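You operate a simulated robot arm through the tools that you are given. There is no shell and no other tool. Be economical: measure what you need, move in short steps, check, and stop when the job is done.

You are at the controls of a simulated two-armed robot. One attempt, no reset.

TASK
Air-test the white coupler and sort it into the green or red tray.
Fine: GOOD on the display: green tray; LEAK: red. Stand it in the tester's cup, shut the clamp, press the green button; vent with the blue one before opening the clamp. Set down upright: what you pick out.

Only the result counts: the job must be done as asked and must still hold three seconds after the hand-in. Knocking over, shifting, dropping, spilling or breaking anything else fails it.

THE ROBOT
Two 7-joint arms with fingered hands on one trunk that stands fixed in place. Base frame: the origin is at the foot of the trunk, x ahead of it, y to its left, z up. Readings come in mm, degrees, newtons and seconds.
The left shoulder is at [200, 135, 920], the right one opposite. With the tool pointing down near the work surface each hand reaches from about 560 to 700 mm from the base axis, measured 20 degrees to its own side. Payload 4 kg a hand.
The tool frame of a hand sits at the grasp point between the pads (the TCP): z along the fingers, y along the line on which they close. The tips reach 25 mm beyond it. Largest opening 88 mm; the body of the gripper starts 29 mm behind the TCP. The gripper is a hand of 4 fingers: y runs from the thumb to the fingers, the wrist lies at [-13, -106, -174] in the tool frame, and closing takes about 1.5 s.
Orientation is told as [roll, pitch, yaw] about the base's x, y, z axes, in that order, counted from this pose: with the fingers straight down and the wrist toward the robot, the tool's x, y and z point along [0, 1, 0], [1, 0, 0] and [0, 0, -1] of the base frame.

THE INTERFACE
- The arms move only by the tool servo_tool. It takes "left_deltas", "right_deltas" or both (then of equal length, played together; a hand with none holds still); each is a list of rows, each a list of 2 entries, a list of its own where there are three numbers: the shift along the tool's x, y, z in units of 50 mm (1.0 is 50 mm), then the turn, a rotation vector about the tool's x, y, z in units of 4 degrees (1.0 is 4 degrees). In form: [[[tx, ty, tz], [rx, ry, rz]], ...]. A call has 1 to 10 rows; each row shifts and turns the commanded pose from where the row before left it, along the tool's axes as they then stand. "left_hand" and "right_hand" are, for a hand that has rows, the opening in per cent of the stroke, from 0 (shut) to 100 (fully open), set as the call begins (left out, the last holds). A call with a number of a shift or a turn outside -1 to 1 is refused whole. Rows are played at 5 a second. More than 50 mm and 8.6 degrees between two rows, or a gripper value outside its range, and nothing of the call is played. A pose out of reach is approached as far as the arm can. The call stops where the force on the tool passes 90 N (or 10 N more than at its start, if that is more) or the arm is blocked; 0.2 s more then pass. The fingers move at their own pace (about 153 mm/s each) and stop on an object; they squeeze with about 23 N. The grip force told is the motor's: it shows also when the fingers shut on nothing. Time passes only in rows, and 0.2 s behind the last, so rows that do not move let the fingers close. It gives the time, the measured TCP pose, the force on the tool (base axes), the opening and the grip force at its end, in the units of the frame above (readings bear some noise), with the torque about the TCP (base axes, N m) and any sound that the robot's microphone picked up.
- Cameras (640 x 400 px; columns grow to the right, rows downward): "scene" is now at [136.2, -9.6, 1518.1]; the picture's right is [-0.12, -0.99, 0.00], its down [-0.76, 0.09, -0.65] and it looks along [0.64, -0.07, -0.76] (base axes); focal length 336 px, centre (320, 200). "left" rides on the left gripper at [-64, -83, -98] in its tool frame; the picture's right is [-0.62, -0.37, 0.69], its down [0.71, -0.63, 0.30] and it looks along [0.32, 0.68, 0.65] (tool axes); focal length 265 px, centre (320, 200). "right" rides on the right gripper at [64, -83, -98] in its tool frame; the picture's right is [-0.62, 0.37, -0.69], its down [-0.71, -0.63, 0.30] and it looks along [-0.32, 0.68, 0.65] (tool axes); focal length 265 px, centre (320, 200). There is no depth. A picture from a camera that has moved, and an enlarged one, comes with that camera's place and axes in the base frame and with its lens.
- grab_frame(camera): a new picture of that camera. It takes no simulated time.
- raise_lower(by): slides the trunk up (or, below 0, down) by that many mm; the arms and the scene camera ride with it, the base frame stays. It gives what a move gives, with no picture.
- set_fingers(index, middle, ring, thumb_bend, thumb_turn, hand): sets how far each is bent, from 0 (flat) to 1 (curled in); at 0.3 the hand is open as for a grip, at 0.7 the pads meet at the TCP. One left out holds its place. A second passes; each finger stops where it meets its share of the squeeze, and holds until it gets a number again. A gripper value or a shape takes the hand back. It gives what a move gives, with no picture; readings hold the bend of each and the force on the fingers (four entries, about 0 where the hand has none), thumb and palm. thumb_turn goes from beside the hand (0) to across from the fingers (1), as for a grip.
- grasp_type(shape, hand): the hand has 4 fingers and takes this shape, open, in about a second: jaw (thumb against the fingers, like two jaws); tri (thumb and two fingers); tip (a fingertip pinch); poke (one finger out to press); point (the index stretched); flat (the hand flat); cup (the hand cupped); fist (a fist). The gripper value then closes the fingers along that shape, each until it touches; the sizes above hold for jaw. It gives what a move gives, with no picture.
- pan_tilt(pan, tilt): turns the head with the scene camera to pan (to the left, within 97 degrees either way) and tilt (down, from -29 to 69), counted from straight ahead of the robot. It gives what a move gives.
- enlarge(camera, box): a new picture of the part [left, top, right, bottom] of that camera's present view, enlarged. It takes no simulated time.
- job_done(): hands the job in; it is judged then, once.

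Work in short steps. Places have to be worked out from the pictures, the camera data and where the tool is seen: move nearer, look again, correct. Check each grasp and each placing, and mend what went wrong. You have 120 turns and 78 pictures in all, those below and enlarged ones among them. Open the grippers and draw the arms clear of the work before you hand the job in, unless the task says otherwise; then end with one line.

The tools are called by a JSON object that holds its "fn" and its "kwargs". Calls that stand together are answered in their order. servo_tool: Moves the arms, as the interface text tells. Its arguments: {"type":"object","properties":{"left_deltas":{"type":"array","items":{"type":"array"}},"left_hand":{"type":"number"},"right_deltas":{"type":"array","items":{"type":"array"}},"right_hand":{"type":"number"}},"required":[]} The other tools are called the same way: raise_lower (by) slides the trunk up or down; grasp_type (shape, hand) gives the hand a shape; set_fingers (index, middle, ring, thumb_bend, thumb_turn, hand) moves the fingers one by one; pan_tilt (pan, tilt) turns the head that bears the scene camera; grab_frame (camera) takes a picture; enlarge (camera, box) takes an enlarged picture of a part of a camera's view; job_done () hands the job in.

At the start:

```text
time: 0.0
left_ee_pos: [494.4, 130.0, 1225.1]
left_orientation: [-0.1, -0.1, 0.1]
left_ft_force: [-0.3, 1.2, -0.1]
left_wrist_torque: [0.02, 0.01, 0.03]
left_gripper_width: 87.4
left_grip_force: 0.0
left_shape: jaw
left_bend: [0.3, 0.3, 0.3, 0.3, 0.98]
left_finger forces: [0.1, 0.0, 0.0, 0.1, 0.0, 0.1]
right_ee_pos: [465.3, -317.6, 1148.1]
right_orientation: [0.0, 0.1, -0.1]
right_ft_force: [0.1, 0.8, -0.1]
right_wrist_torque: [0.01, 0.01, 0.02]
right_gripper_width: 87.6
right_grip_force: 0.1
right_shape: jaw
right_bend: [0.3, 0.3, 0.3, 0.3, 0.98]
right_finger forces: [0.0, 0.0, 0.1, 0.1, 0.0, 0.0]
trunk travel left (down, up): [-525.0, 245.0]
head pan, tilt: [-6.6, 49.7]
```

scene: 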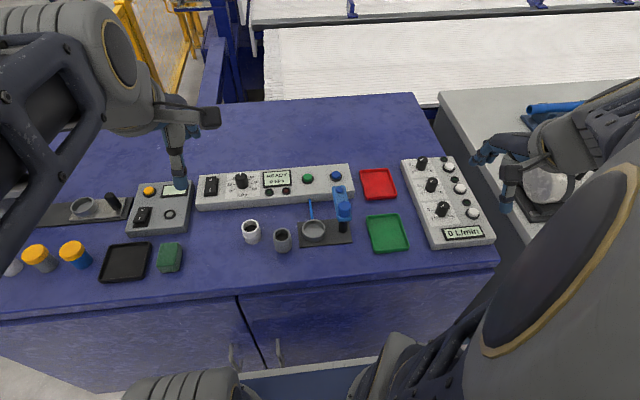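
right: 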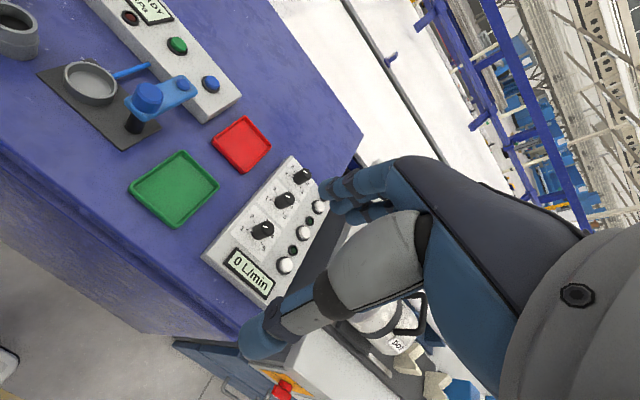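
left: 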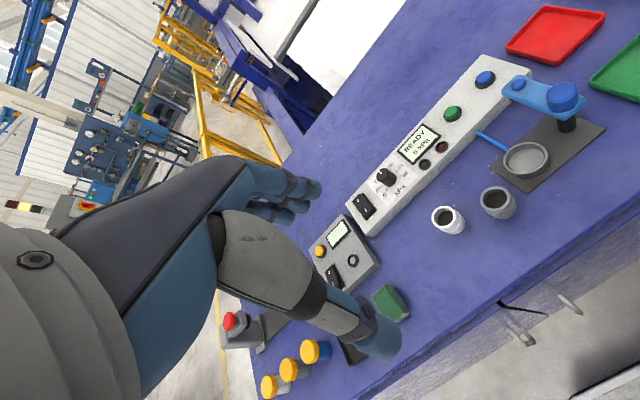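

I see the tester panel, the white coupler, the cup with the blue clamp, and the trays. I enlarge the work area to measure it.

{"fn": "enlarge", "kwargs": {"camera": "scene", "box": [190, 150, 420, 270]}}

{"fn": "enlarge", "kwargs": {"camera": "left", "box": [400, 50, 640, 250]}}

{"fn": "enlarge", "kwargs": {"camera": "right", "box": [0, 0, 280, 220]}}

```text
2.78 times, centred on (305, 210) of scene
camera zoom: at [136.2, -9.6, 1518.1], right [-0.12, -0.99, 0.0], down [-0.76, 0.09, -0.65], along [0.64, -0.07, -0.76], focal length 934 px, centre (362, 172)
```

zoom: 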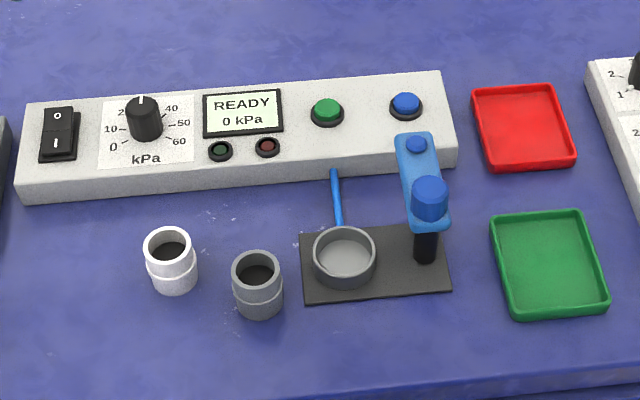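

```text
2.00 times, centred on (520, 150) of left
camera zoom: at [412.3, 66.9, 1322.0], right [-0.37, -0.62, -0.69], down [-0.63, 0.71, -0.3], along [0.68, 0.32, -0.65], focal length 531 px, centre (-80, 300)
```

zoom: 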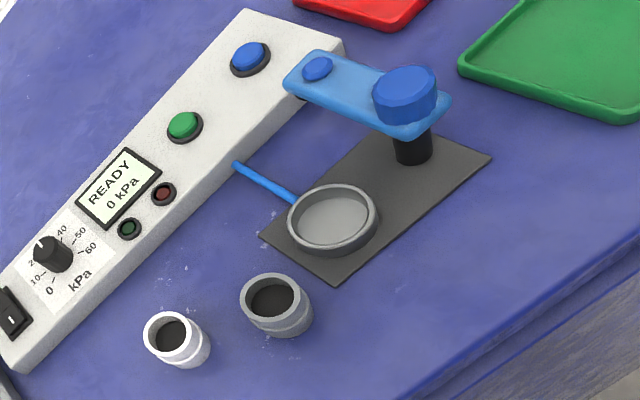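

```text
1.82 times, centred on (140, 110) of right
camera zoom: at [381.1, -252.0, 1246.7], right [0.37, -0.62, 0.69], down [-0.63, -0.71, -0.3], along [0.68, -0.33, -0.65], focal length 483 px, centre (647, 364)
```

zoom: 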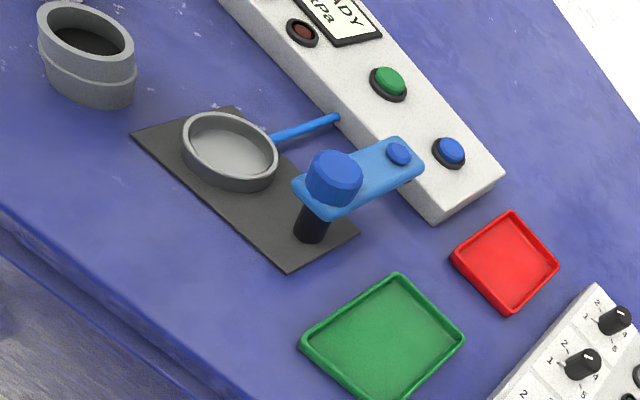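

The coupler stands at about (639, 108) and the table is at z≈790. The cup is near (637, -50), the clamp post near (636, -127), and the arm tip must swing about 90° onto the cup. I bring the left hand to hover above the coupler.

{"fn": "servo_tool", "kwargs": {"left_deltas": [[[-0.063, 0.414, 0.786], [0, 0, 0]], [[-0.063, 0.414, 0.786], [0, 0, 0]], [[-0.063, 0.414, 0.786], [0, 0, 0]], [[-0.063, 0.414, 0.786], [0, 0, 0]], [[-0.063, 0.414, 0.786], [0, 0, 0]], [[-0.063, 0.414, 0.786], [0, 0, 0]], [[-0.063, 0.414, 0.786], [0, 0, 0]]], "left_hand": 100}}

{"fn": "grab_frame", "kwargs": {"camera": "left"}}

{"fn": "grab_frame", "kwargs": {"camera": "scene"}}

```text
time: 1.6
left_ee_pos: [637.1, 109.2, 947.6]
left_orientation: [0.0, -0.1, 0.1]
left_ft_force: [-0.5, 0.2, 0.4]
left_wrist_torque: [-0.06, 0.01, 0.01]
left_gripper_width: 87.7
left_grip_force: 0.0
left_shape: jaw
left_bend: [0.3, 0.3, 0.3, 0.3, 0.98]
left_finger forces: [0.0, 0.0, 0.0, 0.0, 0.1, 0.0]
right_ee_pos: [465.1, -315.7, 1147.8]
right_orientation: [0.0, 0.0, -0.1]
right_ft_force: [0.6, 0.3, 0.3]
right_wrist_torque: [0.01, -0.01, 0.01]
right_gripper_width: 87.3
right_grip_force: 0.0
right_shape: jaw
right_bend: [0.3, 0.3, 0.3, 0.3, 0.98]
right_finger forces: [0.0, 0.1, 0.0, 0.0, 0.0, 0.0]
trunk travel left (down, up): [-525.0, 245.0]
head pan, tilt: [-6.6, 49.7]
```

```text
71 pictures are left
camera left: at [555.1, 44.7, 1046.2], right [-0.37, -0.62, -0.69], down [-0.63, 0.71, -0.3], along [0.68, 0.32, -0.65], focal length 265 px, centre (320, 200)
```

left: 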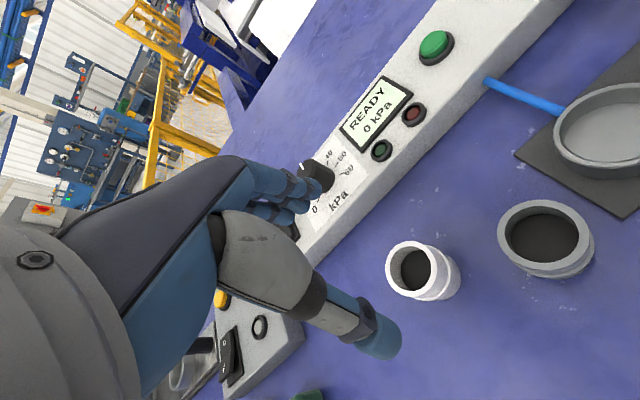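

```text
70 pictures are left
camera scene: at [135.7, -9.5, 1518.2], right [-0.12, -0.99, 0.0], down [-0.76, 0.09, -0.65], along [0.64, -0.07, -0.76], focal length 336 px, centre (320, 200)
```

scene: 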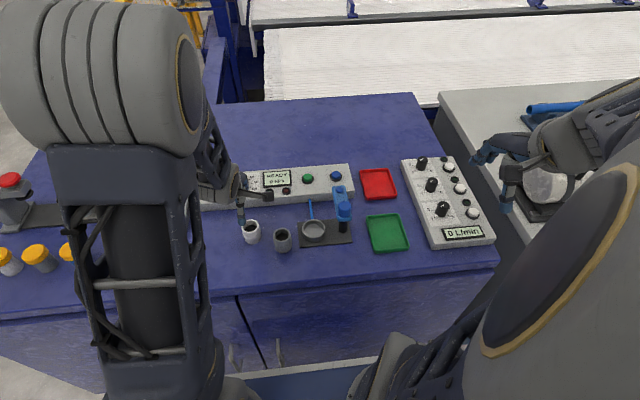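

The estimates agree at about (637, 106) with the coupler's top at z≈840. I lower the hand to z≈893 and look again.

{"fn": "servo_tool", "kwargs": {"left_deltas": [[[-0.06, 0, 0.55], [0, 0, 0]], [[0, 0, 0.55], [0, 0, 0]]]}}

{"fn": "grab_frame", "kwargs": {"camera": "left"}}

{"fn": "enlarge", "kwargs": {"camera": "scene", "box": [190, 170, 350, 270]}}

```text
time: 2.2
left_ee_pos: [637.9, 105.8, 893.5]
left_orientation: [-0.1, 0.0, 0.1]
left_ft_force: [-0.3, -0.5, 0.3]
left_wrist_torque: [-0.02, -0.02, 0.01]
left_gripper_width: 87.3
left_grip_force: 0.0
left_shape: jaw
left_bend: [0.3, 0.3, 0.3, 0.3, 0.98]
left_finger forces: [0.0, 0.0, 0.0, 0.0, 0.0, 0.1]
right_ee_pos: [465.1, -316.3, 1148.3]
right_orientation: [0.0, -0.1, -0.1]
right_ft_force: [-0.3, 1.5, 0.0]
right_wrist_torque: [-0.05, -0.03, 0.02]
right_gripper_width: 87.8
right_grip_force: 0.1
right_shape: jaw
right_bend: [0.3, 0.3, 0.3, 0.3, 0.98]
right_finger forces: [0.0, 0.0, 0.1, 0.0, 0.0, 0.0]
trunk travel left (down, up): [-525.0, 245.0]
head pan, tilt: [-6.6, 49.7]
```

```text
69 pictures are left
camera left: at [556.6, 42.8, 990.7], right [-0.37, -0.62, -0.69], down [-0.63, 0.71, -0.3], along [0.68, 0.32, -0.65], focal length 265 px, centre (320, 200)
```

left: 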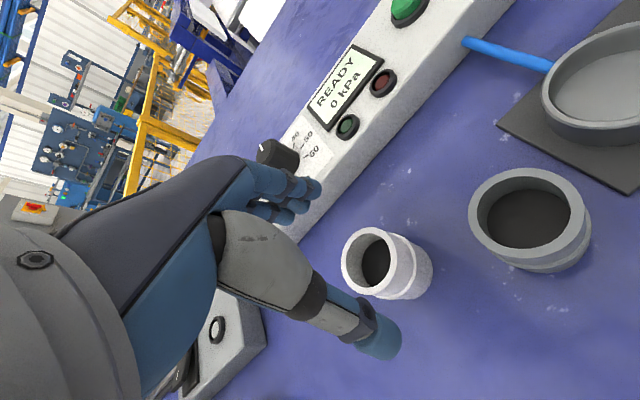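

```text
4.00 times, centred on (270, 220) of scene
camera zoom: at [136.0, -9.6, 1518.1], right [-0.12, -0.99, 0.0], down [-0.76, 0.09, -0.65], along [0.64, -0.07, -0.76], focal length 1343 px, centre (520, 120)
```

zoom: 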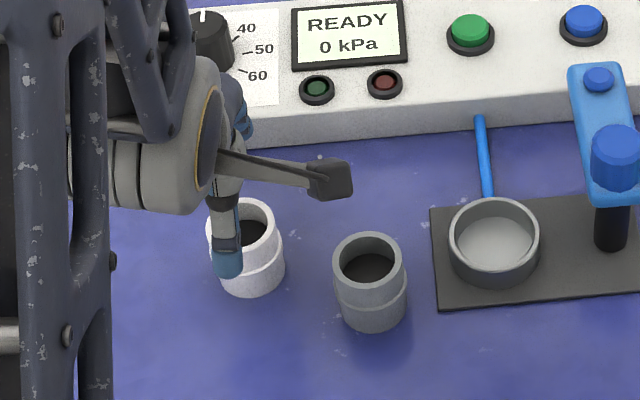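

Two views agree on the coupler's top centre at about (632, 103, 850), so the table is at z≈800. I correct the position, descend to z≈846, then look before closing.

{"fn": "servo_tool", "kwargs": {"left_deltas": [[[-0.04, -0.11, 0.15], [0, 0, 0]], [[0, 0, 0.4], [0, 0, 0]], [[0, 0, 0.4], [0, 0, 0]]]}}

{"fn": "grab_frame", "kwargs": {"camera": "left"}}

{"fn": "enlarge", "kwargs": {"camera": "scene", "box": [190, 170, 350, 270]}}

```text
time: 3.0
left_ee_pos: [633.5, 103.7, 847.3]
left_orientation: [0.1, 0.0, 0.0]
left_ft_force: [-0.4, 0.3, -0.6]
left_wrist_torque: [-0.03, -0.01, -0.01]
left_gripper_width: 87.6
left_grip_force: 0.0
left_shape: jaw
left_bend: [0.3, 0.3, 0.3, 0.3, 0.98]
left_finger forces: [0.0, 0.0, 0.0, 0.0, 0.0, 0.0]
right_ee_pos: [465.4, -315.6, 1148.5]
right_orientation: [-0.1, 0.0, -0.1]
right_ft_force: [-0.7, 0.4, 0.0]
right_wrist_torque: [0.0, 0.01, -0.02]
right_gripper_width: 87.6
right_grip_force: 0.2
right_shape: jaw
right_bend: [0.3, 0.3, 0.3, 0.3, 0.98]
right_finger forces: [0.1, 0.1, 0.0, 0.0, 0.1, 0.0]
trunk travel left (down, up): [-525.0, 245.0]
head pan, tilt: [-6.6, 49.7]
```

```text
67 pictures are left
camera left: at [551.1, 40.0, 943.8], right [-0.37, -0.62, -0.69], down [-0.63, 0.71, -0.3], along [0.68, 0.32, -0.65], focal length 265 px, centre (320, 200)
```

left: 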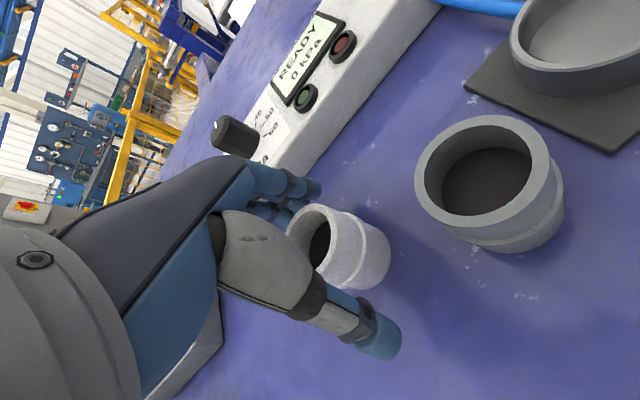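

```text
4.00 times, centred on (270, 220) of scene
camera zoom: at [136.1, -9.6, 1518.1], right [-0.12, -0.99, 0.0], down [-0.76, 0.09, -0.65], along [0.64, -0.07, -0.76], focal length 1343 px, centre (520, 120)
```

zoom: 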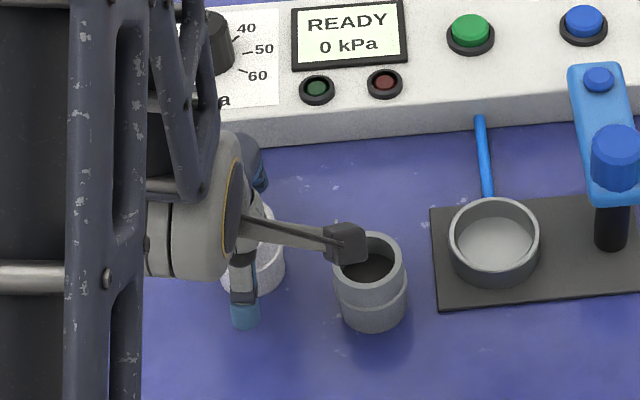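

The coupler's mouth now sits right where the TCP projects in the picture. I close the hand.

{"fn": "servo_tool", "kwargs": {"left_deltas": [[[0, 0, 0], [0, 0, 0]], [[0, 0, 0], [0, 0, 0]], [[0, 0, 0], [0, 0, 0]], [[0, 0, 0], [0, 0, 0]], [[0, 0, 0], [0, 0, 0]], [[0, 0, 0], [0, 0, 0]], [[0, 0, 0], [0, 0, 0]]], "left_hand": 0}}

{"fn": "grab_frame", "kwargs": {"camera": "left"}}

```text
time: 4.6
left_ee_pos: [633.1, 104.7, 846.7]
left_orientation: [0.0, 0.0, 0.0]
left_ft_force: [0.5, 0.3, 0.1]
left_wrist_torque: [0.02, -0.03, 0.03]
left_gripper_width: 34.4
left_grip_force: 23.3
left_shape: jaw
left_bend: [0.74, 0.48, 0.53, 0.73, 1.0]
left_finger forces: [12.2, 7.7, 0.1, 0.0, 19.2, 0.1]
right_ee_pos: [466.2, -316.3, 1148.5]
right_orientation: [0.0, 0.1, -0.2]
right_ft_force: [-1.4, 0.1, 0.7]
right_wrist_torque: [-0.02, -0.02, -0.04]
right_gripper_width: 87.4
right_grip_force: 0.1
right_shape: jaw
right_bend: [0.3, 0.3, 0.3, 0.3, 0.98]
right_finger forces: [0.0, 0.0, 0.0, 0.0, 0.0, 0.0]
trunk travel left (down, up): [-525.0, 245.0]
head pan, tilt: [-6.6, 49.7]
```

```text
65 pictures are left
camera left: at [551.4, 40.1, 944.0], right [-0.37, -0.62, -0.69], down [-0.63, 0.71, -0.3], along [0.68, 0.32, -0.65], focal length 265 px, centre (320, 200)
```

left: 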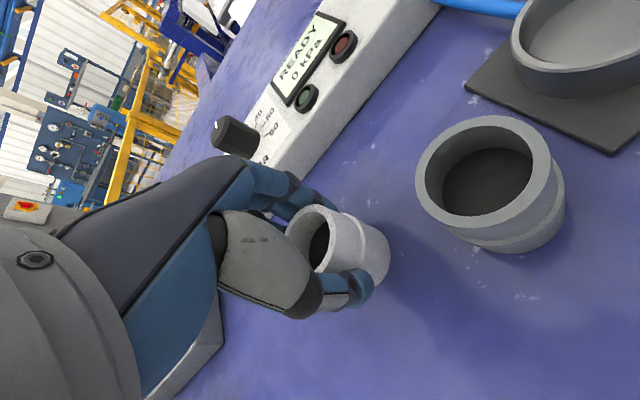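

The coupler is held with 23 N, mostly by the index, middle finger and thumb. I lift it slowly and check that it stays upright.

{"fn": "servo_tool", "kwargs": {"left_deltas": [[[0, 0, -0.2], [0, 0, 0]], [[0, 0, -0.4], [0, 0, 0]], [[0, 0, -0.6], [0, 0, 0]]]}}

{"fn": "grab_frame", "kwargs": {"camera": "left"}}

{"fn": "enlarge", "kwargs": {"camera": "scene", "box": [190, 170, 350, 270]}}

```text
time: 5.4
left_ee_pos: [633.1, 104.6, 906.7]
left_orientation: [0.0, 0.0, -0.1]
left_ft_force: [0.3, -0.3, -0.3]
left_wrist_torque: [0.0, -0.01, -0.03]
left_gripper_width: 34.2
left_grip_force: 22.7
left_shape: jaw
left_bend: [0.74, 0.48, 0.53, 0.73, 1.0]
left_finger forces: [12.0, 7.7, 0.1, 0.1, 19.1, 0.0]
right_ee_pos: [465.4, -315.5, 1148.5]
right_orientation: [0.0, 0.1, -0.1]
right_ft_force: [-0.1, -1.0, -0.6]
right_wrist_torque: [-0.03, -0.03, -0.04]
right_gripper_width: 87.6
right_grip_force: 0.1
right_shape: jaw
right_bend: [0.3, 0.3, 0.3, 0.3, 0.98]
right_finger forces: [0.1, 0.1, 0.1, 0.1, 0.0, 0.0]
trunk travel left (down, up): [-525.0, 245.0]
head pan, tilt: [-6.6, 49.7]
```

```text
64 pictures are left
camera left: at [551.3, 40.8, 1003.6], right [-0.37, -0.62, -0.69], down [-0.63, 0.71, -0.3], along [0.68, 0.32, -0.65], focal length 265 px, centre (320, 200)
```

left: 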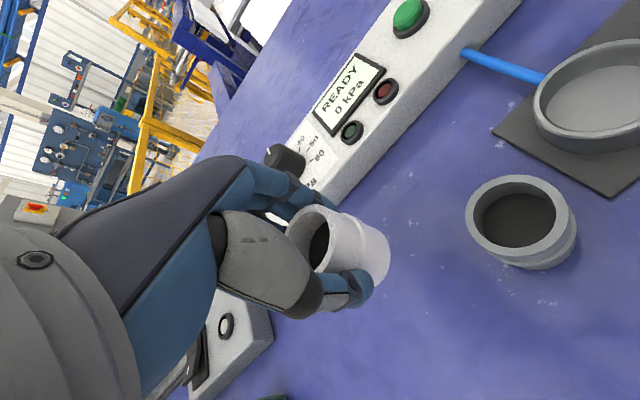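

```text
4.00 times, centred on (270, 220) of scene
camera zoom: at [136.4, -9.6, 1518.0], right [-0.12, -0.99, 0.0], down [-0.76, 0.09, -0.65], along [0.64, -0.07, -0.76], focal length 1343 px, centre (520, 120)
```

zoom: 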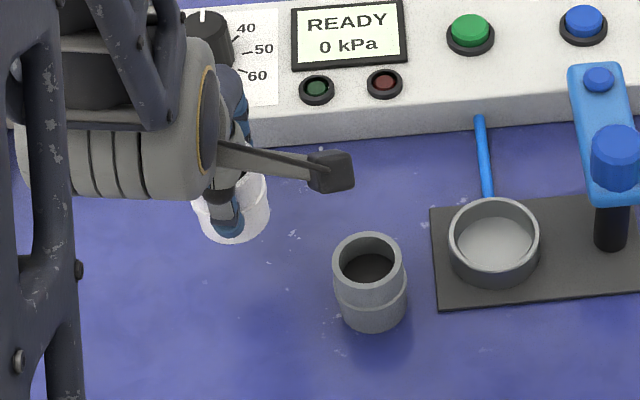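

The coupler rose upright and did not slip. The cup's rim centre is at about (630, -51). I raise the hand and move toward the cup, passing above the grey coupler, then look again.

{"fn": "servo_tool", "kwargs": {"left_deltas": [[[0, 0, -0.6], [0, 0, 0]], [[-0.75, 0, 0], [0, 0, 0]], [[-0.75, 0, 0], [0, 0, 0]], [[-0.75, 0, 0], [0, 0, 0]]]}}

{"fn": "grab_frame", "kwargs": {"camera": "left"}}

{"fn": "enlarge", "kwargs": {"camera": "scene", "box": [240, 170, 400, 270]}}

```text
time: 6.4
left_ee_pos: [633.1, -7.8, 938.6]
left_orientation: [0.0, -0.1, 0.1]
left_ft_force: [-0.4, 1.0, 0.2]
left_wrist_torque: [-0.01, -0.01, -0.04]
left_gripper_width: 34.2
left_grip_force: 22.6
left_shape: jaw
left_bend: [0.74, 0.48, 0.53, 0.73, 1.0]
left_finger forces: [12.0, 7.7, 0.1, 0.1, 19.1, 0.1]
right_ee_pos: [464.9, -315.7, 1148.0]
right_orientation: [0.1, 0.2, 0.0]
right_ft_force: [-0.4, 0.2, 0.8]
right_wrist_torque: [-0.01, 0.01, 0.0]
right_gripper_width: 87.7
right_grip_force: 0.0
right_shape: jaw
right_bend: [0.3, 0.3, 0.3, 0.3, 0.98]
right_finger forces: [0.0, 0.1, 0.1, 0.1, 0.0, 0.0]
trunk travel left (down, up): [-525.0, 245.0]
head pan, tilt: [-6.6, 49.7]
```

```text
62 pictures are left
camera left: at [551.5, -71.9, 1034.4], right [-0.37, -0.62, -0.69], down [-0.63, 0.71, -0.3], along [0.68, 0.32, -0.65], focal length 265 px, centre (320, 200)
```

left: 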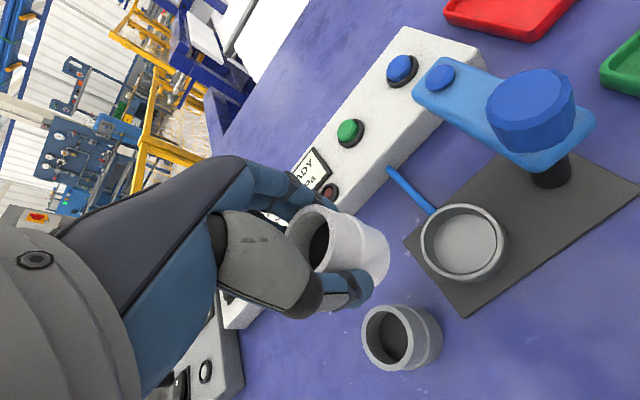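

```text
4.00 times, centred on (320, 220) of scene
camera zoom: at [136.2, -9.1, 1518.1], right [-0.12, -0.99, 0.0], down [-0.76, 0.09, -0.65], along [0.64, -0.07, -0.76], focal length 1343 px, centre (320, 120)
```

zoom: 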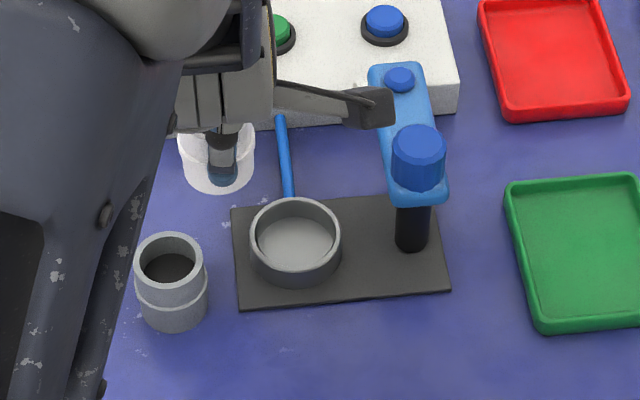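

Both views put the cup's centre at about (629, -52). I enlarge the left view to measure where the coupler sits in the hand.

{"fn": "enlarge", "kwargs": {"camera": "left", "box": [240, 170, 540, 370]}}

```text
2.00 times, centred on (390, 270) of left
camera zoom: at [551.5, -71.9, 1034.4], right [-0.37, -0.62, -0.69], down [-0.63, 0.71, -0.3], along [0.68, 0.32, -0.65], focal length 531 px, centre (180, 60)
```

zoom: 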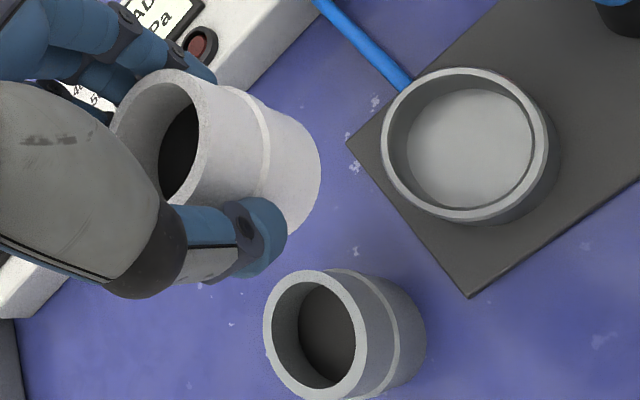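

The coupler sits about (+3, +2) mm from the TCP. I go above the cup and lower until the coupler's bottom is about 10 mm over the rim, then check.

{"fn": "servo_tool", "kwargs": {"left_deltas": [[[-0.47, -0.08, 0], [0, 0, 0]], [[-0.47, -0.08, 0], [0, 0, 0]], [[0, 0, 0.6], [0, 0, 0]], [[0, 0, 0.6], [0, 0, 0]]]}}

{"fn": "enlarge", "kwargs": {"camera": "left", "box": [240, 170, 540, 370]}}

{"fn": "enlarge", "kwargs": {"camera": "scene", "box": [260, 190, 360, 260]}}

{"fn": "grab_frame", "kwargs": {"camera": "right"}}

```text
time: 7.4
left_ee_pos: [626.6, -54.2, 877.6]
left_orientation: [0.0, 0.0, 0.0]
left_ft_force: [-0.6, 0.7, -0.4]
left_wrist_torque: [0.0, -0.01, -0.02]
left_gripper_width: 34.3
left_grip_force: 22.9
left_shape: jaw
left_bend: [0.74, 0.48, 0.53, 0.73, 1.0]
left_finger forces: [12.1, 7.8, 0.1, 0.0, 19.1, 0.1]
right_ee_pos: [464.9, -315.6, 1148.0]
right_orientation: [-0.1, 0.0, -0.1]
right_ft_force: [0.3, -0.1, 0.6]
right_wrist_torque: [-0.02, -0.06, -0.01]
right_gripper_width: 87.5
right_grip_force: 0.0
right_shape: jaw
right_bend: [0.3, 0.3, 0.3, 0.3, 0.98]
right_finger forces: [0.0, 0.0, 0.0, 0.0, 0.1, 0.1]
trunk travel left (down, up): [-525.0, 245.0]
head pan, tilt: [-6.6, 49.7]
```

```text
2.00 times, centred on (390, 270) of left
camera zoom: at [543.0, -118.2, 975.5], right [-0.37, -0.62, -0.69], down [-0.63, 0.71, -0.3], along [0.68, 0.32, -0.65], focal length 531 px, centre (180, 60)
```

zoom: 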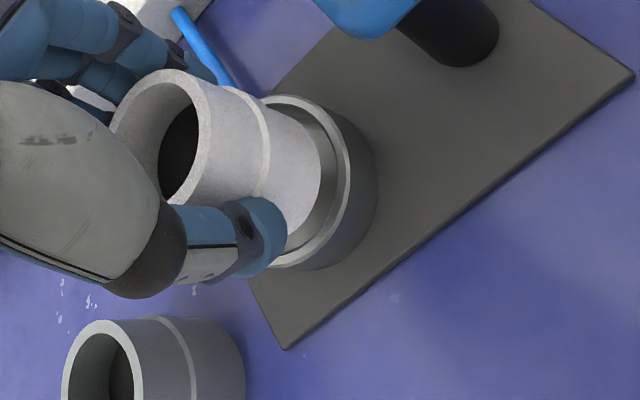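

```text
5.71 times, centred on (310, 225) of scene
camera zoom: at [136.0, -9.5, 1518.1], right [-0.12, -0.99, 0.0], down [-0.76, 0.09, -0.65], along [0.64, -0.07, -0.76], focal length 1918 px, centre (377, 57)
```

zoom: 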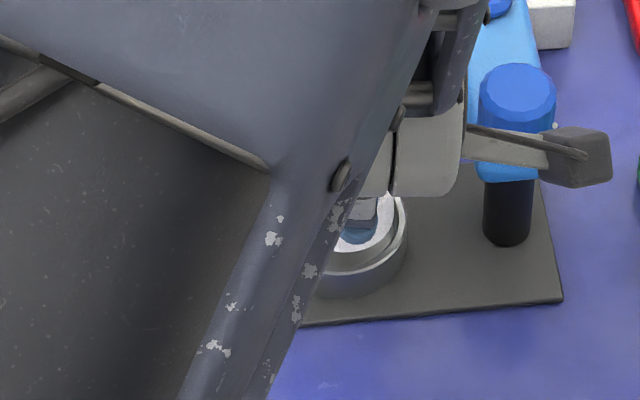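

```text
57 pictures are left
camera right: at [381.0, -252.0, 1246.8], right [0.37, -0.62, 0.69], down [-0.63, -0.71, -0.3], along [0.68, -0.33, -0.65], focal length 265 px, centre (320, 200)
```

right: 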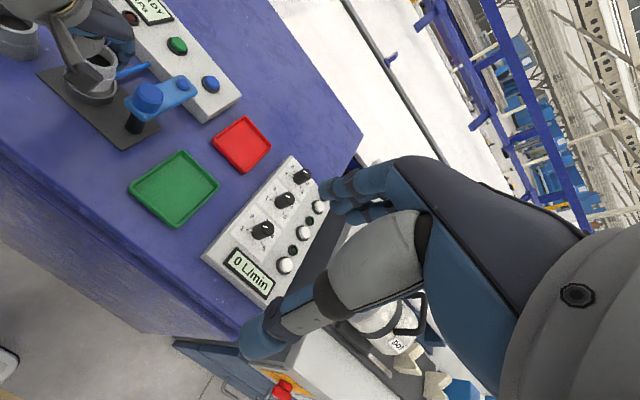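

The coupler looks centred over the cup to within about 1 mm. I shift 1 mm back and lower 16 mm, watching the force.

{"fn": "servo_tool", "kwargs": {"left_deltas": [[[0, -0.02, 0.1], [0, 0, 0]], [[0, 0, 0.08], [0, 0, 0]], [[0, 0, 0.07], [0, 0, 0]], [[0, 0, 0.07], [0, 0, 0]]]}}

{"fn": "enlarge", "kwargs": {"camera": "left", "box": [240, 170, 540, 370]}}

```text
time: 8.4
left_ee_pos: [625.3, -54.4, 863.5]
left_orientation: [-0.1, -0.3, 0.0]
left_ft_force: [2.4, 4.3, 25.2]
left_wrist_torque: [0.08, 0.35, 0.06]
left_gripper_width: 36.9
left_grip_force: 23.2
left_shape: jaw
left_bend: [0.74, 0.47, 0.53, 0.76, 1.0]
left_finger forces: [14.7, 10.0, 4.4, 0.1, 28.9, 0.0]
right_ee_pos: [464.6, -316.1, 1148.6]
right_orientation: [0.0, 0.0, -0.1]
right_ft_force: [0.3, -0.2, 0.6]
right_wrist_torque: [-0.01, 0.01, 0.0]
right_gripper_width: 87.5
right_grip_force: 0.2
right_shape: jaw
right_bend: [0.3, 0.3, 0.3, 0.3, 0.98]
right_finger forces: [0.1, 0.1, 0.0, 0.1, 0.0, 0.0]
trunk travel left (down, up): [-525.0, 245.0]
head pan, tilt: [-6.6, 49.7]
```

```text
2.00 times, centred on (390, 270) of left
camera zoom: at [543.5, -117.9, 960.2], right [-0.36, -0.62, -0.69], down [-0.63, 0.71, -0.31], along [0.69, 0.32, -0.65], focal length 531 px, centre (180, 60)
```

zoom: 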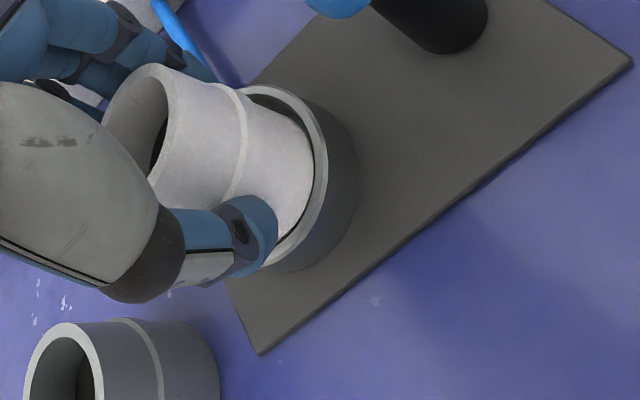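

There is 25 N at z=863. The torque puts the contact on the near side of the rim, so the coupler must go forward. I lift 8 mm and shift +2.5 mm in x and +1 mm in y.

{"fn": "servo_tool", "kwargs": {"left_deltas": [[[0, 0, -0.16], [0, 0, 0]], [[0.02, 0.05, 0], [0, 0, 0]]]}}

{"fn": "enlarge", "kwargs": {"camera": "left", "box": [240, 170, 540, 370]}}

```text
time: 9.0
left_ee_pos: [626.6, -52.7, 867.7]
left_orientation: [0.2, 0.2, -0.1]
left_ft_force: [-0.4, 0.1, -0.4]
left_wrist_torque: [-0.01, 0.0, -0.01]
left_gripper_width: 35.3
left_grip_force: 23.2
left_shape: jaw
left_bend: [0.74, 0.48, 0.54, 0.75, 1.0]
left_finger forces: [12.4, 7.6, 1.8, 0.0, 21.1, 0.0]
right_ee_pos: [465.1, -315.1, 1147.7]
right_orientation: [-0.1, 0.0, -0.1]
right_ft_force: [0.7, 0.5, 0.2]
right_wrist_torque: [-0.01, 0.02, -0.02]
right_gripper_width: 87.6
right_grip_force: 0.0
right_shape: jaw
right_bend: [0.3, 0.3, 0.3, 0.3, 0.98]
right_finger forces: [0.0, 0.0, 0.0, 0.0, 0.1, 0.0]
trunk travel left (down, up): [-525.0, 245.0]
head pan, tilt: [-6.6, 49.7]
```

```text
2.00 times, centred on (390, 270) of left
camera zoom: at [544.2, -118.0, 964.8], right [-0.37, -0.62, -0.69], down [-0.63, 0.72, -0.3], along [0.68, 0.32, -0.66], focal length 531 px, centre (180, 60)
```

zoom: 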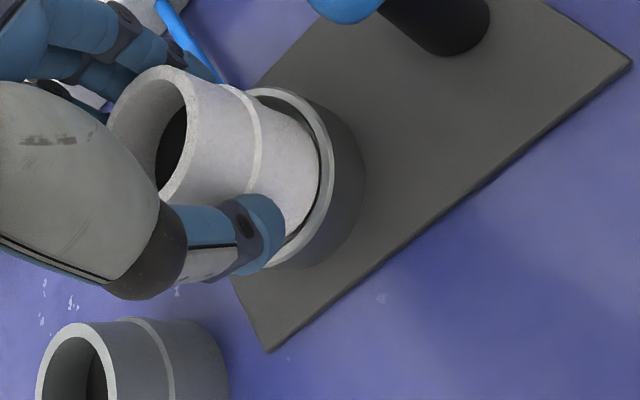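

It is free again and the coupler is still near upright. The visible gaps suggest it should go slightly more to +y. I shift and lower gently in small steps.

{"fn": "servo_tool", "kwargs": {"left_deltas": [[[0.03, 0.01, 0], [0, 0, 0]], [[0, 0, 0.06], [0, 0, 0]], [[0, 0, 0.06], [0, 0, 0]], [[0, 0, 0.06], [0, 0, 0]]]}}

{"fn": "enlarge", "kwargs": {"camera": "left", "box": [240, 170, 540, 370]}}

```text
time: 10.0
left_ee_pos: [628.7, -53.8, 859.0]
left_orientation: [0.0, 0.0, 0.1]
left_ft_force: [-0.3, 0.8, -0.2]
left_wrist_torque: [0.0, 0.01, 0.0]
left_gripper_width: 34.9
left_grip_force: 23.2
left_shape: jaw
left_bend: [0.74, 0.48, 0.54, 0.75, 1.0]
left_finger forces: [12.4, 7.5, 1.5, 0.0, 20.9, 0.0]
right_ee_pos: [464.9, -317.2, 1147.3]
right_orientation: [0.1, 0.0, -0.1]
right_ft_force: [-1.0, -0.2, 0.1]
right_wrist_torque: [0.02, 0.04, -0.02]
right_gripper_width: 87.7
right_grip_force: 0.0
right_shape: jaw
right_bend: [0.3, 0.3, 0.3, 0.3, 0.98]
right_finger forces: [0.0, 0.1, 0.0, 0.0, 0.0, 0.0]
trunk travel left (down, up): [-525.0, 245.0]
head pan, tilt: [-6.6, 49.7]
```

```text
2.00 times, centred on (390, 270) of left
camera zoom: at [545.6, -117.3, 957.4], right [-0.37, -0.62, -0.69], down [-0.63, 0.71, -0.3], along [0.68, 0.32, -0.65], focal length 531 px, centre (180, 60)
```

zoom: 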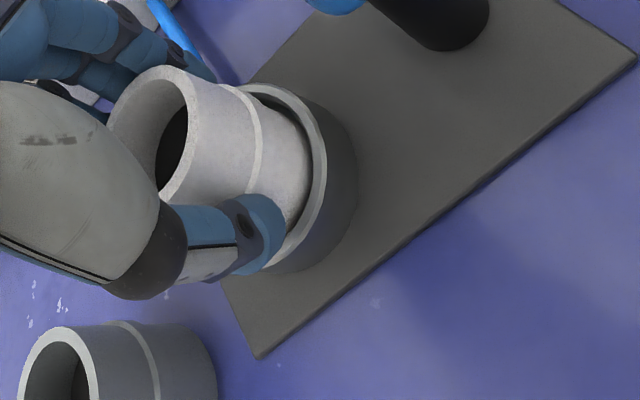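

The coupler is below the rim with no contact force, so it is inside the cup. I continue down to the floor in small steps.

{"fn": "servo_tool", "kwargs": {"left_deltas": [[[0, 0, 0.06], [0, 0, 0]], [[0, 0, 0.05], [0, 0, 0]], [[0, 0, 0.04], [0, 0, 0]]]}}

```text
time: 10.8
left_ee_pos: [628.8, -53.1, 852.5]
left_orientation: [0.0, 0.0, 0.1]
left_ft_force: [-1.2, -0.3, 6.6]
left_wrist_torque: [0.01, -0.1, 0.03]
left_gripper_width: 35.1
left_grip_force: 23.1
left_shape: jaw
left_bend: [0.74, 0.48, 0.55, 0.75, 1.0]
left_finger forces: [12.0, 7.6, 1.5, 0.1, 22.2, 0.0]
right_ee_pos: [464.9, -316.9, 1148.0]
right_orientation: [0.1, 0.0, 0.0]
right_ft_force: [-0.2, 0.3, 0.8]
right_wrist_torque: [0.06, 0.02, -0.01]
right_gripper_width: 87.8
right_grip_force: 0.1
right_shape: jaw
right_bend: [0.3, 0.3, 0.3, 0.3, 0.98]
right_finger forces: [0.0, 0.1, 0.0, 0.1, 0.0, 0.0]
trunk travel left (down, up): [-525.0, 245.0]
head pan, tilt: [-6.6, 49.7]
```

Light contact (6.6 N) fits the cup floor. I open the hand and look before lifting.

{"fn": "servo_tool", "kwargs": {"left_deltas": [[[0, 0, 0], [0, 0, 0]], [[0, 0, 0], [0, 0, 0]], [[0, 0, 0], [0, 0, 0]], [[0, 0, 0], [0, 0, 0]], [[0, 0, 0], [0, 0, 0]]], "left_hand": 100}}

{"fn": "enlarge", "kwargs": {"camera": "left", "box": [240, 170, 540, 370]}}

```text
time: 12.0
left_ee_pos: [627.4, -53.7, 851.7]
left_orientation: [0.0, 0.0, -0.1]
left_ft_force: [0.0, 1.1, 0.7]
left_wrist_torque: [-0.02, 0.03, -0.06]
left_gripper_width: 87.6
left_grip_force: 0.0
left_shape: jaw
left_bend: [0.3, 0.3, 0.3, 0.3, 0.98]
left_finger forces: [0.1, 0.0, 0.0, 0.1, 0.0, 0.1]
right_ee_pos: [463.9, -316.1, 1146.9]
right_orientation: [0.0, 0.0, -0.1]
right_ft_force: [-0.3, -0.2, -0.2]
right_wrist_torque: [0.03, 0.01, -0.06]
right_gripper_width: 87.5
right_grip_force: 0.1
right_shape: jaw
right_bend: [0.3, 0.3, 0.3, 0.3, 0.98]
right_finger forces: [0.0, 0.1, 0.0, 0.1, 0.1, 0.1]
trunk travel left (down, up): [-525.0, 245.0]
head pan, tilt: [-6.6, 49.7]
```

```text
2.00 times, centred on (390, 270) of left
camera zoom: at [545.5, -116.8, 950.1], right [-0.37, -0.62, -0.69], down [-0.63, 0.71, -0.3], along [0.68, 0.32, -0.65], focal length 531 px, centre (180, 60)
```

zoom: 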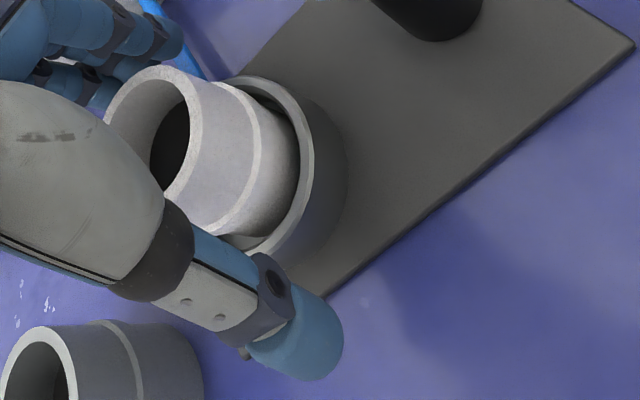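

The coupler stands in the cup. I raise the left hand straight up and then move it to the left, out of the way.

{"fn": "servo_tool", "kwargs": {"left_deltas": [[[0, 0, -0.5], [0, 0, 0]], [[0, 0, -1], [0, 0, 0]], [[0, 0, -1], [0, 0, 0]], [[0, 0, -1], [0, 0, 0]], [[1, 0, 0], [0, 0, 0]], [[1, 0, 0], [0, 0, 0]], [[1, 0, 0], [0, 0, 0]], [[1, 0, 0], [0, 0, 0]], [[1, 0, 0], [0, 0, 0]], [[0, -1, 0], [0, 0, 0]]]}}

{"fn": "enlarge", "kwargs": {"camera": "scene", "box": [240, 150, 420, 260]}}

{"fn": "enlarge", "kwargs": {"camera": "right", "box": [0, 0, 280, 175]}}

```text
time: 14.4
left_ee_pos: [543.4, -29.2, 1020.6]
left_orientation: [0.2, 0.7, -35.2]
left_ft_force: [-0.4, 0.9, -0.4]
left_wrist_torque: [0.02, 0.01, -0.02]
left_gripper_width: 87.6
left_grip_force: 0.0
left_shape: jaw
left_bend: [0.3, 0.3, 0.3, 0.3, 0.98]
left_finger forces: [0.0, 0.0, 0.0, 0.0, 0.1, 0.1]
right_ee_pos: [464.9, -316.5, 1147.6]
right_orientation: [0.1, 0.0, -0.1]
right_ft_force: [0.6, -1.7, -0.2]
right_wrist_torque: [-0.01, 0.01, 0.01]
right_gripper_width: 87.7
right_grip_force: 0.0
right_shape: jaw
right_bend: [0.3, 0.3, 0.3, 0.3, 0.98]
right_finger forces: [0.0, 0.1, 0.0, 0.0, 0.1, 0.0]
trunk travel left (down, up): [-525.0, 245.0]
head pan, tilt: [-6.6, 49.7]
stopped in row 10 (left hand): the arm was blocked; the commanded pose is now the measured one
```

```text
3.56 times, centred on (330, 205) of scene
camera zoom: at [136.2, -9.5, 1518.1], right [-0.12, -0.99, 0.0], down [-0.76, 0.09, -0.65], along [0.64, -0.07, -0.76], focal length 1194 px, centre (284, 182)
```

zoom: 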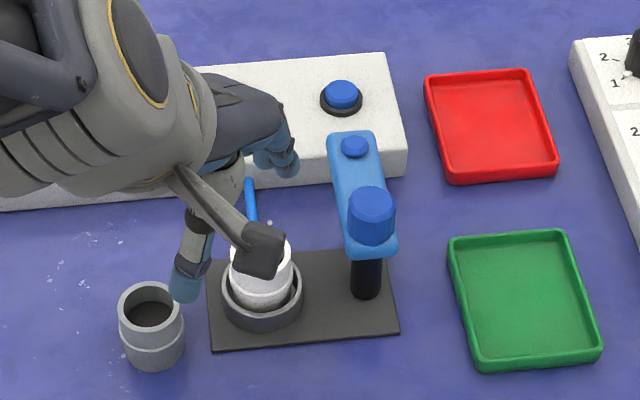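

```text
2.29 times, centred on (140, 88) of right
camera zoom: at [381.2, -252.0, 1246.7], right [0.37, -0.62, 0.69], down [-0.63, -0.71, -0.3], along [0.68, -0.33, -0.65], focal length 607 px, centre (731, 457)
```

zoom: 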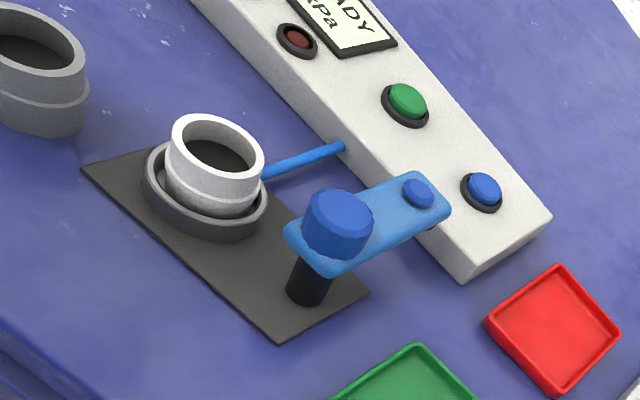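

The left arm twisted (yaw -35°) while moving away, but the coupler still stands in the cup. I carefully move it to +y while turning the yaw back.

{"fn": "servo_tool", "kwargs": {"left_deltas": [[[0.5, -0.35, 0], [0, 0, -1]], [[0.5, -0.35, 0], [0, 0, -1]], [[0.5, -0.3, 0], [0, 0, -1]], [[0.5, -0.2, 0], [0, 0, -1]]]}}

```text
time: 15.4
left_ee_pos: [538.5, 88.0, 1022.4]
left_orientation: [0.4, 0.7, -19.3]
left_ft_force: [-0.2, -0.7, 0.3]
left_wrist_torque: [0.0, 0.02, -0.01]
left_gripper_width: 87.6
left_grip_force: 0.0
left_shape: jaw
left_bend: [0.3, 0.3, 0.3, 0.3, 0.98]
left_finger forces: [0.0, 0.0, 0.0, 0.0, 0.0, 0.1]
right_ee_pos: [465.2, -316.5, 1148.1]
right_orientation: [0.1, 0.1, -0.2]
right_ft_force: [-0.3, 0.3, -0.5]
right_wrist_torque: [0.01, 0.02, 0.03]
right_gripper_width: 87.6
right_grip_force: 0.1
right_shape: jaw
right_bend: [0.3, 0.3, 0.3, 0.3, 0.98]
right_finger forces: [0.0, 0.0, 0.1, 0.1, 0.0, 0.0]
trunk travel left (down, up): [-525.0, 245.0]
head pan, tilt: [-6.6, 49.7]
```

That works. I continue to the left and bring the yaw back to about 0.

{"fn": "servo_tool", "kwargs": {"left_deltas": [[[0.7, -0.2, 0], [0, 0, -1]], [[0.7, -0.15, -0.2], [0, 0, -1]], [[0.7, -0.1, -0.2], [0, 0, -1]], [[0.7, 0, -0.2], [0, 0, -1]], [[0.5, 0, 0], [0, 0, -0.8]]]}}

{"fn": "grab_frame", "kwargs": {"camera": "scene"}}

```text
time: 16.6
left_ee_pos: [550.3, 254.3, 1054.8]
left_orientation: [0.6, 0.5, 0.1]
left_ft_force: [-0.3, -0.2, 0.3]
left_wrist_torque: [0.01, -0.01, 0.01]
left_gripper_width: 88.0
left_grip_force: 0.0
left_shape: jaw
left_bend: [0.3, 0.3, 0.3, 0.3, 0.98]
left_finger forces: [0.0, 0.0, 0.0, 0.0, 0.1, 0.0]
right_ee_pos: [464.5, -317.3, 1147.7]
right_orientation: [0.1, 0.1, -0.1]
right_ft_force: [0.1, -0.7, 0.0]
right_wrist_torque: [0.0, -0.01, -0.03]
right_gripper_width: 87.4
right_grip_force: 0.1
right_shape: jaw
right_bend: [0.3, 0.3, 0.3, 0.3, 0.98]
right_finger forces: [0.0, 0.0, 0.0, 0.0, 0.1, 0.0]
trunk travel left (down, up): [-525.0, 245.0]
head pan, tilt: [-6.6, 49.7]
```

```text
50 pictures are left
camera scene: at [136.2, -9.7, 1518.1], right [-0.12, -0.99, 0.0], down [-0.76, 0.09, -0.65], along [0.64, -0.07, -0.76], focal length 336 px, centre (320, 200)
```

scene: 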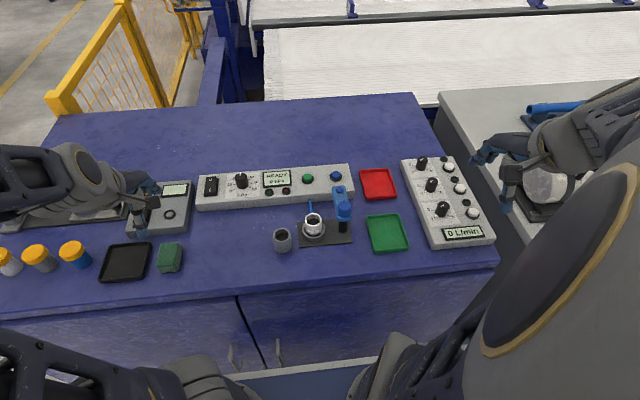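

The left hand is clear. I set the right hand to the poke shape and bring it to a place where its camera sees the clamp.

{"fn": "grasp_type", "kwargs": {"hand": "right", "shape": "poke"}}

{"fn": "servo_tool", "kwargs": {"right_deltas": [[[0.323, 0.54, 0.627], [0, 0, 0]], [[0.323, 0.54, 0.627], [0, 0, 0]], [[0.323, 0.54, 0.627], [0, 0, 0]], [[0.323, 0.54, 0.627], [0, 0, 0]], [[0.323, 0.54, 0.627], [0, 0, 0]], [[0.323, 0.54, 0.627], [0, 0, 0]]]}}

{"fn": "grab_frame", "kwargs": {"camera": "right"}}

{"fn": "enlarge", "kwargs": {"camera": "scene", "box": [260, 140, 440, 260]}}

```text
time: 17.5
left_ee_pos: [550.9, 254.7, 1054.0]
left_orientation: [0.6, 0.5, 0.0]
left_ft_force: [-0.2, -0.2, -0.3]
left_wrist_torque: [-0.01, 0.01, -0.03]
left_gripper_width: 87.6
left_grip_force: 0.0
left_shape: jaw
left_bend: [0.3, 0.3, 0.3, 0.3, 0.98]
left_finger forces: [0.1, 0.0, 0.0, 0.0, 0.0, 0.0]
right_ee_pos: [464.8, -316.1, 1148.4]
right_orientation: [0.0, 0.1, -0.2]
right_ft_force: [-0.5, -0.6, 0.4]
right_wrist_torque: [-0.01, -0.01, 0.0]
right_gripper_width: 0.2
right_grip_force: 0.1
right_shape: poke
right_bend: [0.7, 0.7, 0.99, 1.0, 1.0]
right_finger forces: [0.0, 0.0, 0.0, 0.0, 0.0, 0.0]
trunk travel left (down, up): [-525.0, 245.0]
head pan, tilt: [-6.6, 49.7]
```

```text
time: 18.9
left_ee_pos: [550.6, 255.2, 1054.1]
left_orientation: [0.6, 0.5, -0.1]
left_ft_force: [-0.7, -0.7, 1.8]
left_wrist_torque: [0.01, -0.02, -0.02]
left_gripper_width: 87.7
left_grip_force: 0.1
left_shape: jaw
left_bend: [0.3, 0.3, 0.3, 0.3, 0.98]
left_finger forces: [0.0, 0.0, 0.0, 0.0, 0.0, 0.0]
right_ee_pos: [625.4, -218.2, 957.5]
right_orientation: [-0.2, 0.2, -0.1]
right_ft_force: [-0.2, -0.6, 0.7]
right_wrist_torque: [0.03, -0.02, 0.03]
right_gripper_width: 0.2
right_grip_force: 0.0
right_shape: poke
right_bend: [0.7, 0.7, 0.99, 1.0, 1.0]
right_finger forces: [0.0, 0.0, 0.0, 0.2, 0.0, 0.0]
trunk travel left (down, up): [-525.0, 245.0]
head pan, tilt: [-6.6, 49.7]
```

```text
49 pictures are left
camera right: at [541.4, -154.5, 1057.3], right [0.37, -0.62, 0.69], down [-0.63, -0.71, -0.3], along [0.68, -0.33, -0.65], focal length 265 px, centre (320, 200)
```

right: 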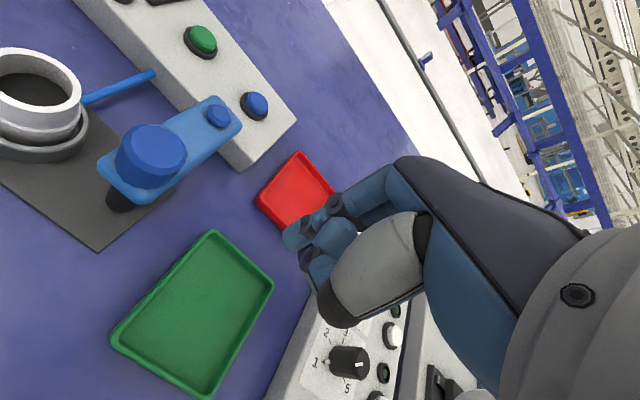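

```text
3.33 times, centred on (350, 200) of scene
camera zoom: at [135.7, -9.8, 1518.2], right [-0.12, -0.99, 0.0], down [-0.76, 0.09, -0.65], along [0.64, -0.07, -0.76], focal length 1119 px, centre (220, 200)
```

zoom: 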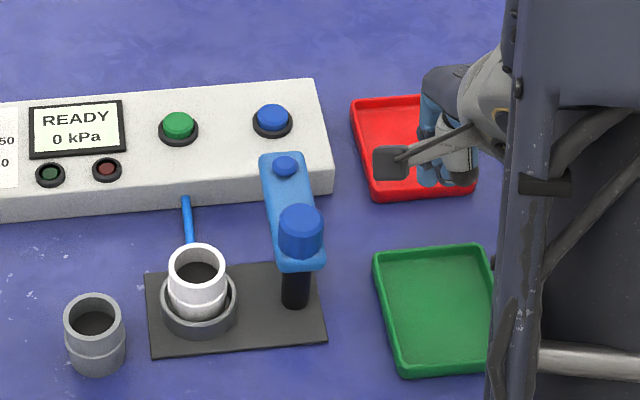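

I place the clamp arm's tip at (695, -125), its top at z≈885, and the pivot at about (625, -124). The coupler's top is at about 857. I bring the fingertips to z≈863 on the right-hand side of the arm.

{"fn": "servo_tool", "kwargs": {"right_deltas": [[[0.28, 0.58, 0.27], [0, 0, 0]], [[0.28, 0.58, 0.27], [0, 0, 0]], [[0, 0, 0.42], [0, 0, 0]], [[0, 0, 0.42], [0, 0, 0]]]}}

{"fn": "grab_frame", "kwargs": {"camera": "right"}}

{"fn": "enlarge", "kwargs": {"camera": "scene", "box": [280, 150, 400, 230]}}

```text
time: 19.9
left_ee_pos: [550.9, 254.9, 1054.7]
left_orientation: [0.7, 0.5, 0.1]
left_ft_force: [0.1, -0.4, -0.5]
left_wrist_torque: [0.0, -0.04, 0.01]
left_gripper_width: 87.8
left_grip_force: 0.1
left_shape: jaw
left_bend: [0.3, 0.3, 0.3, 0.3, 0.98]
left_finger forces: [0.0, 0.0, 0.1, 0.0, 0.0, 0.1]
right_ee_pos: [686.1, -191.0, 889.6]
right_orientation: [0.0, 0.0, -0.2]
right_ft_force: [-0.4, -0.3, 1.0]
right_wrist_torque: [-0.03, 0.01, -0.03]
right_gripper_width: 0.0
right_grip_force: 0.1
right_shape: poke
right_bend: [0.7, 0.7, 0.99, 1.0, 1.0]
right_finger forces: [0.0, 0.0, 0.0, 0.0, 0.0, 0.0]
trunk travel left (down, up): [-525.0, 245.0]
head pan, tilt: [-6.6, 49.7]
```

```text
47 pictures are left
camera right: at [601.8, -126.7, 988.9], right [0.37, -0.62, 0.69], down [-0.63, -0.71, -0.3], along [0.68, -0.33, -0.65], focal length 265 px, centre (320, 200)
```

right: 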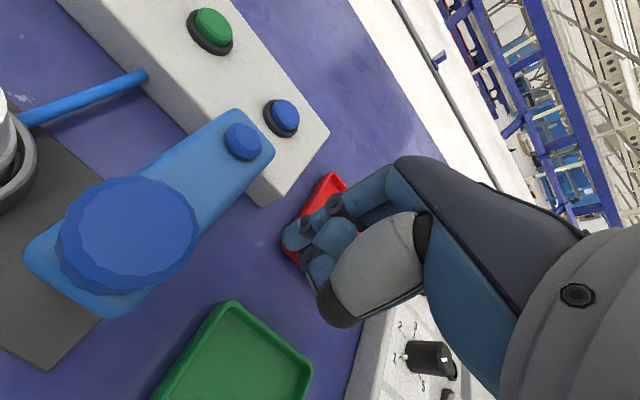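

```text
5.00 times, centred on (340, 190) of scene
camera zoom: at [136.0, -9.6, 1518.1], right [-0.12, -0.99, 0.0], down [-0.76, 0.09, -0.65], along [0.64, -0.07, -0.76], focal length 1679 px, centre (220, 250)
```

zoom: 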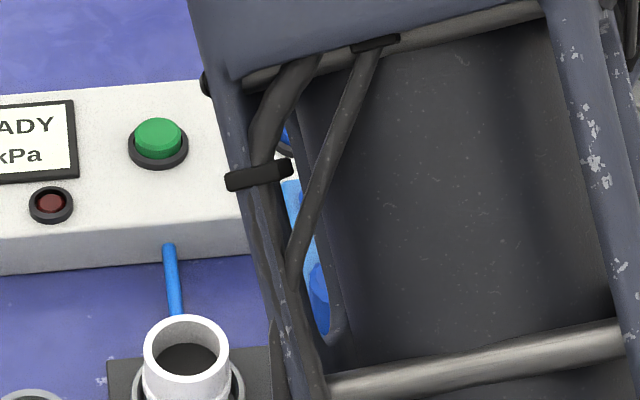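

The fingertips are beside the arm. I sweep along the arc for the first 30° and check.

{"fn": "servo_tool", "kwargs": {"right_deltas": [[[0.35, -0.03, 0.03], [0, 0, 0]], [[0.35, -0.03, 0], [0, 0, 0]], [[0.32, 0.12, 0], [0, 0, 0]], [[0.34, 0.04, 0], [0, 0, 0]]]}}

{"fn": "grab_frame", "kwargs": {"camera": "right"}}

```text
time: 20.9
left_ee_pos: [550.9, 255.0, 1053.7]
left_orientation: [0.7, 0.5, 0.0]
left_ft_force: [-0.3, -0.3, 0.8]
left_wrist_torque: [-0.01, -0.01, -0.03]
left_gripper_width: 87.8
left_grip_force: 0.0
left_shape: jaw
left_bend: [0.3, 0.3, 0.3, 0.3, 0.98]
left_finger forces: [0.0, 0.0, 0.0, 0.1, 0.0, 0.0]
right_ee_pos: [690.8, -123.1, 889.3]
right_orientation: [0.1, 0.2, -0.1]
right_ft_force: [-0.9, -0.2, -0.1]
right_wrist_torque: [0.03, 0.0, 0.0]
right_gripper_width: 0.1
right_grip_force: 0.0
right_shape: poke
right_bend: [0.7, 0.7, 0.99, 1.0, 1.0]
right_finger forces: [0.0, 0.1, 0.1, 0.1, 0.0, 0.0]
trunk travel left (down, up): [-525.0, 245.0]
head pan, tilt: [-6.6, 49.7]
```

```text
45 pictures are left
camera right: at [607.1, -59.5, 987.0], right [0.37, -0.62, 0.69], down [-0.63, -0.71, -0.3], along [0.68, -0.33, -0.65], focal length 265 px, centre (320, 200)
```

right: 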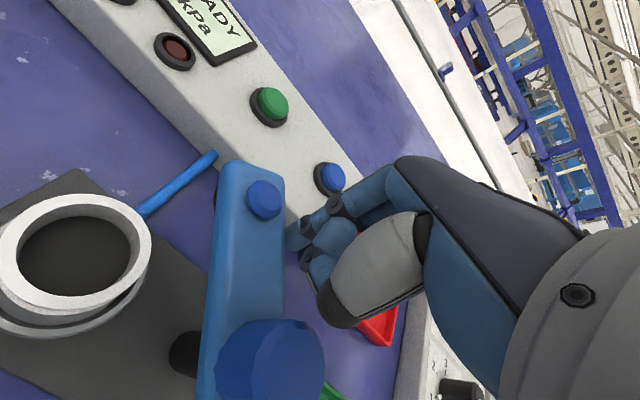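

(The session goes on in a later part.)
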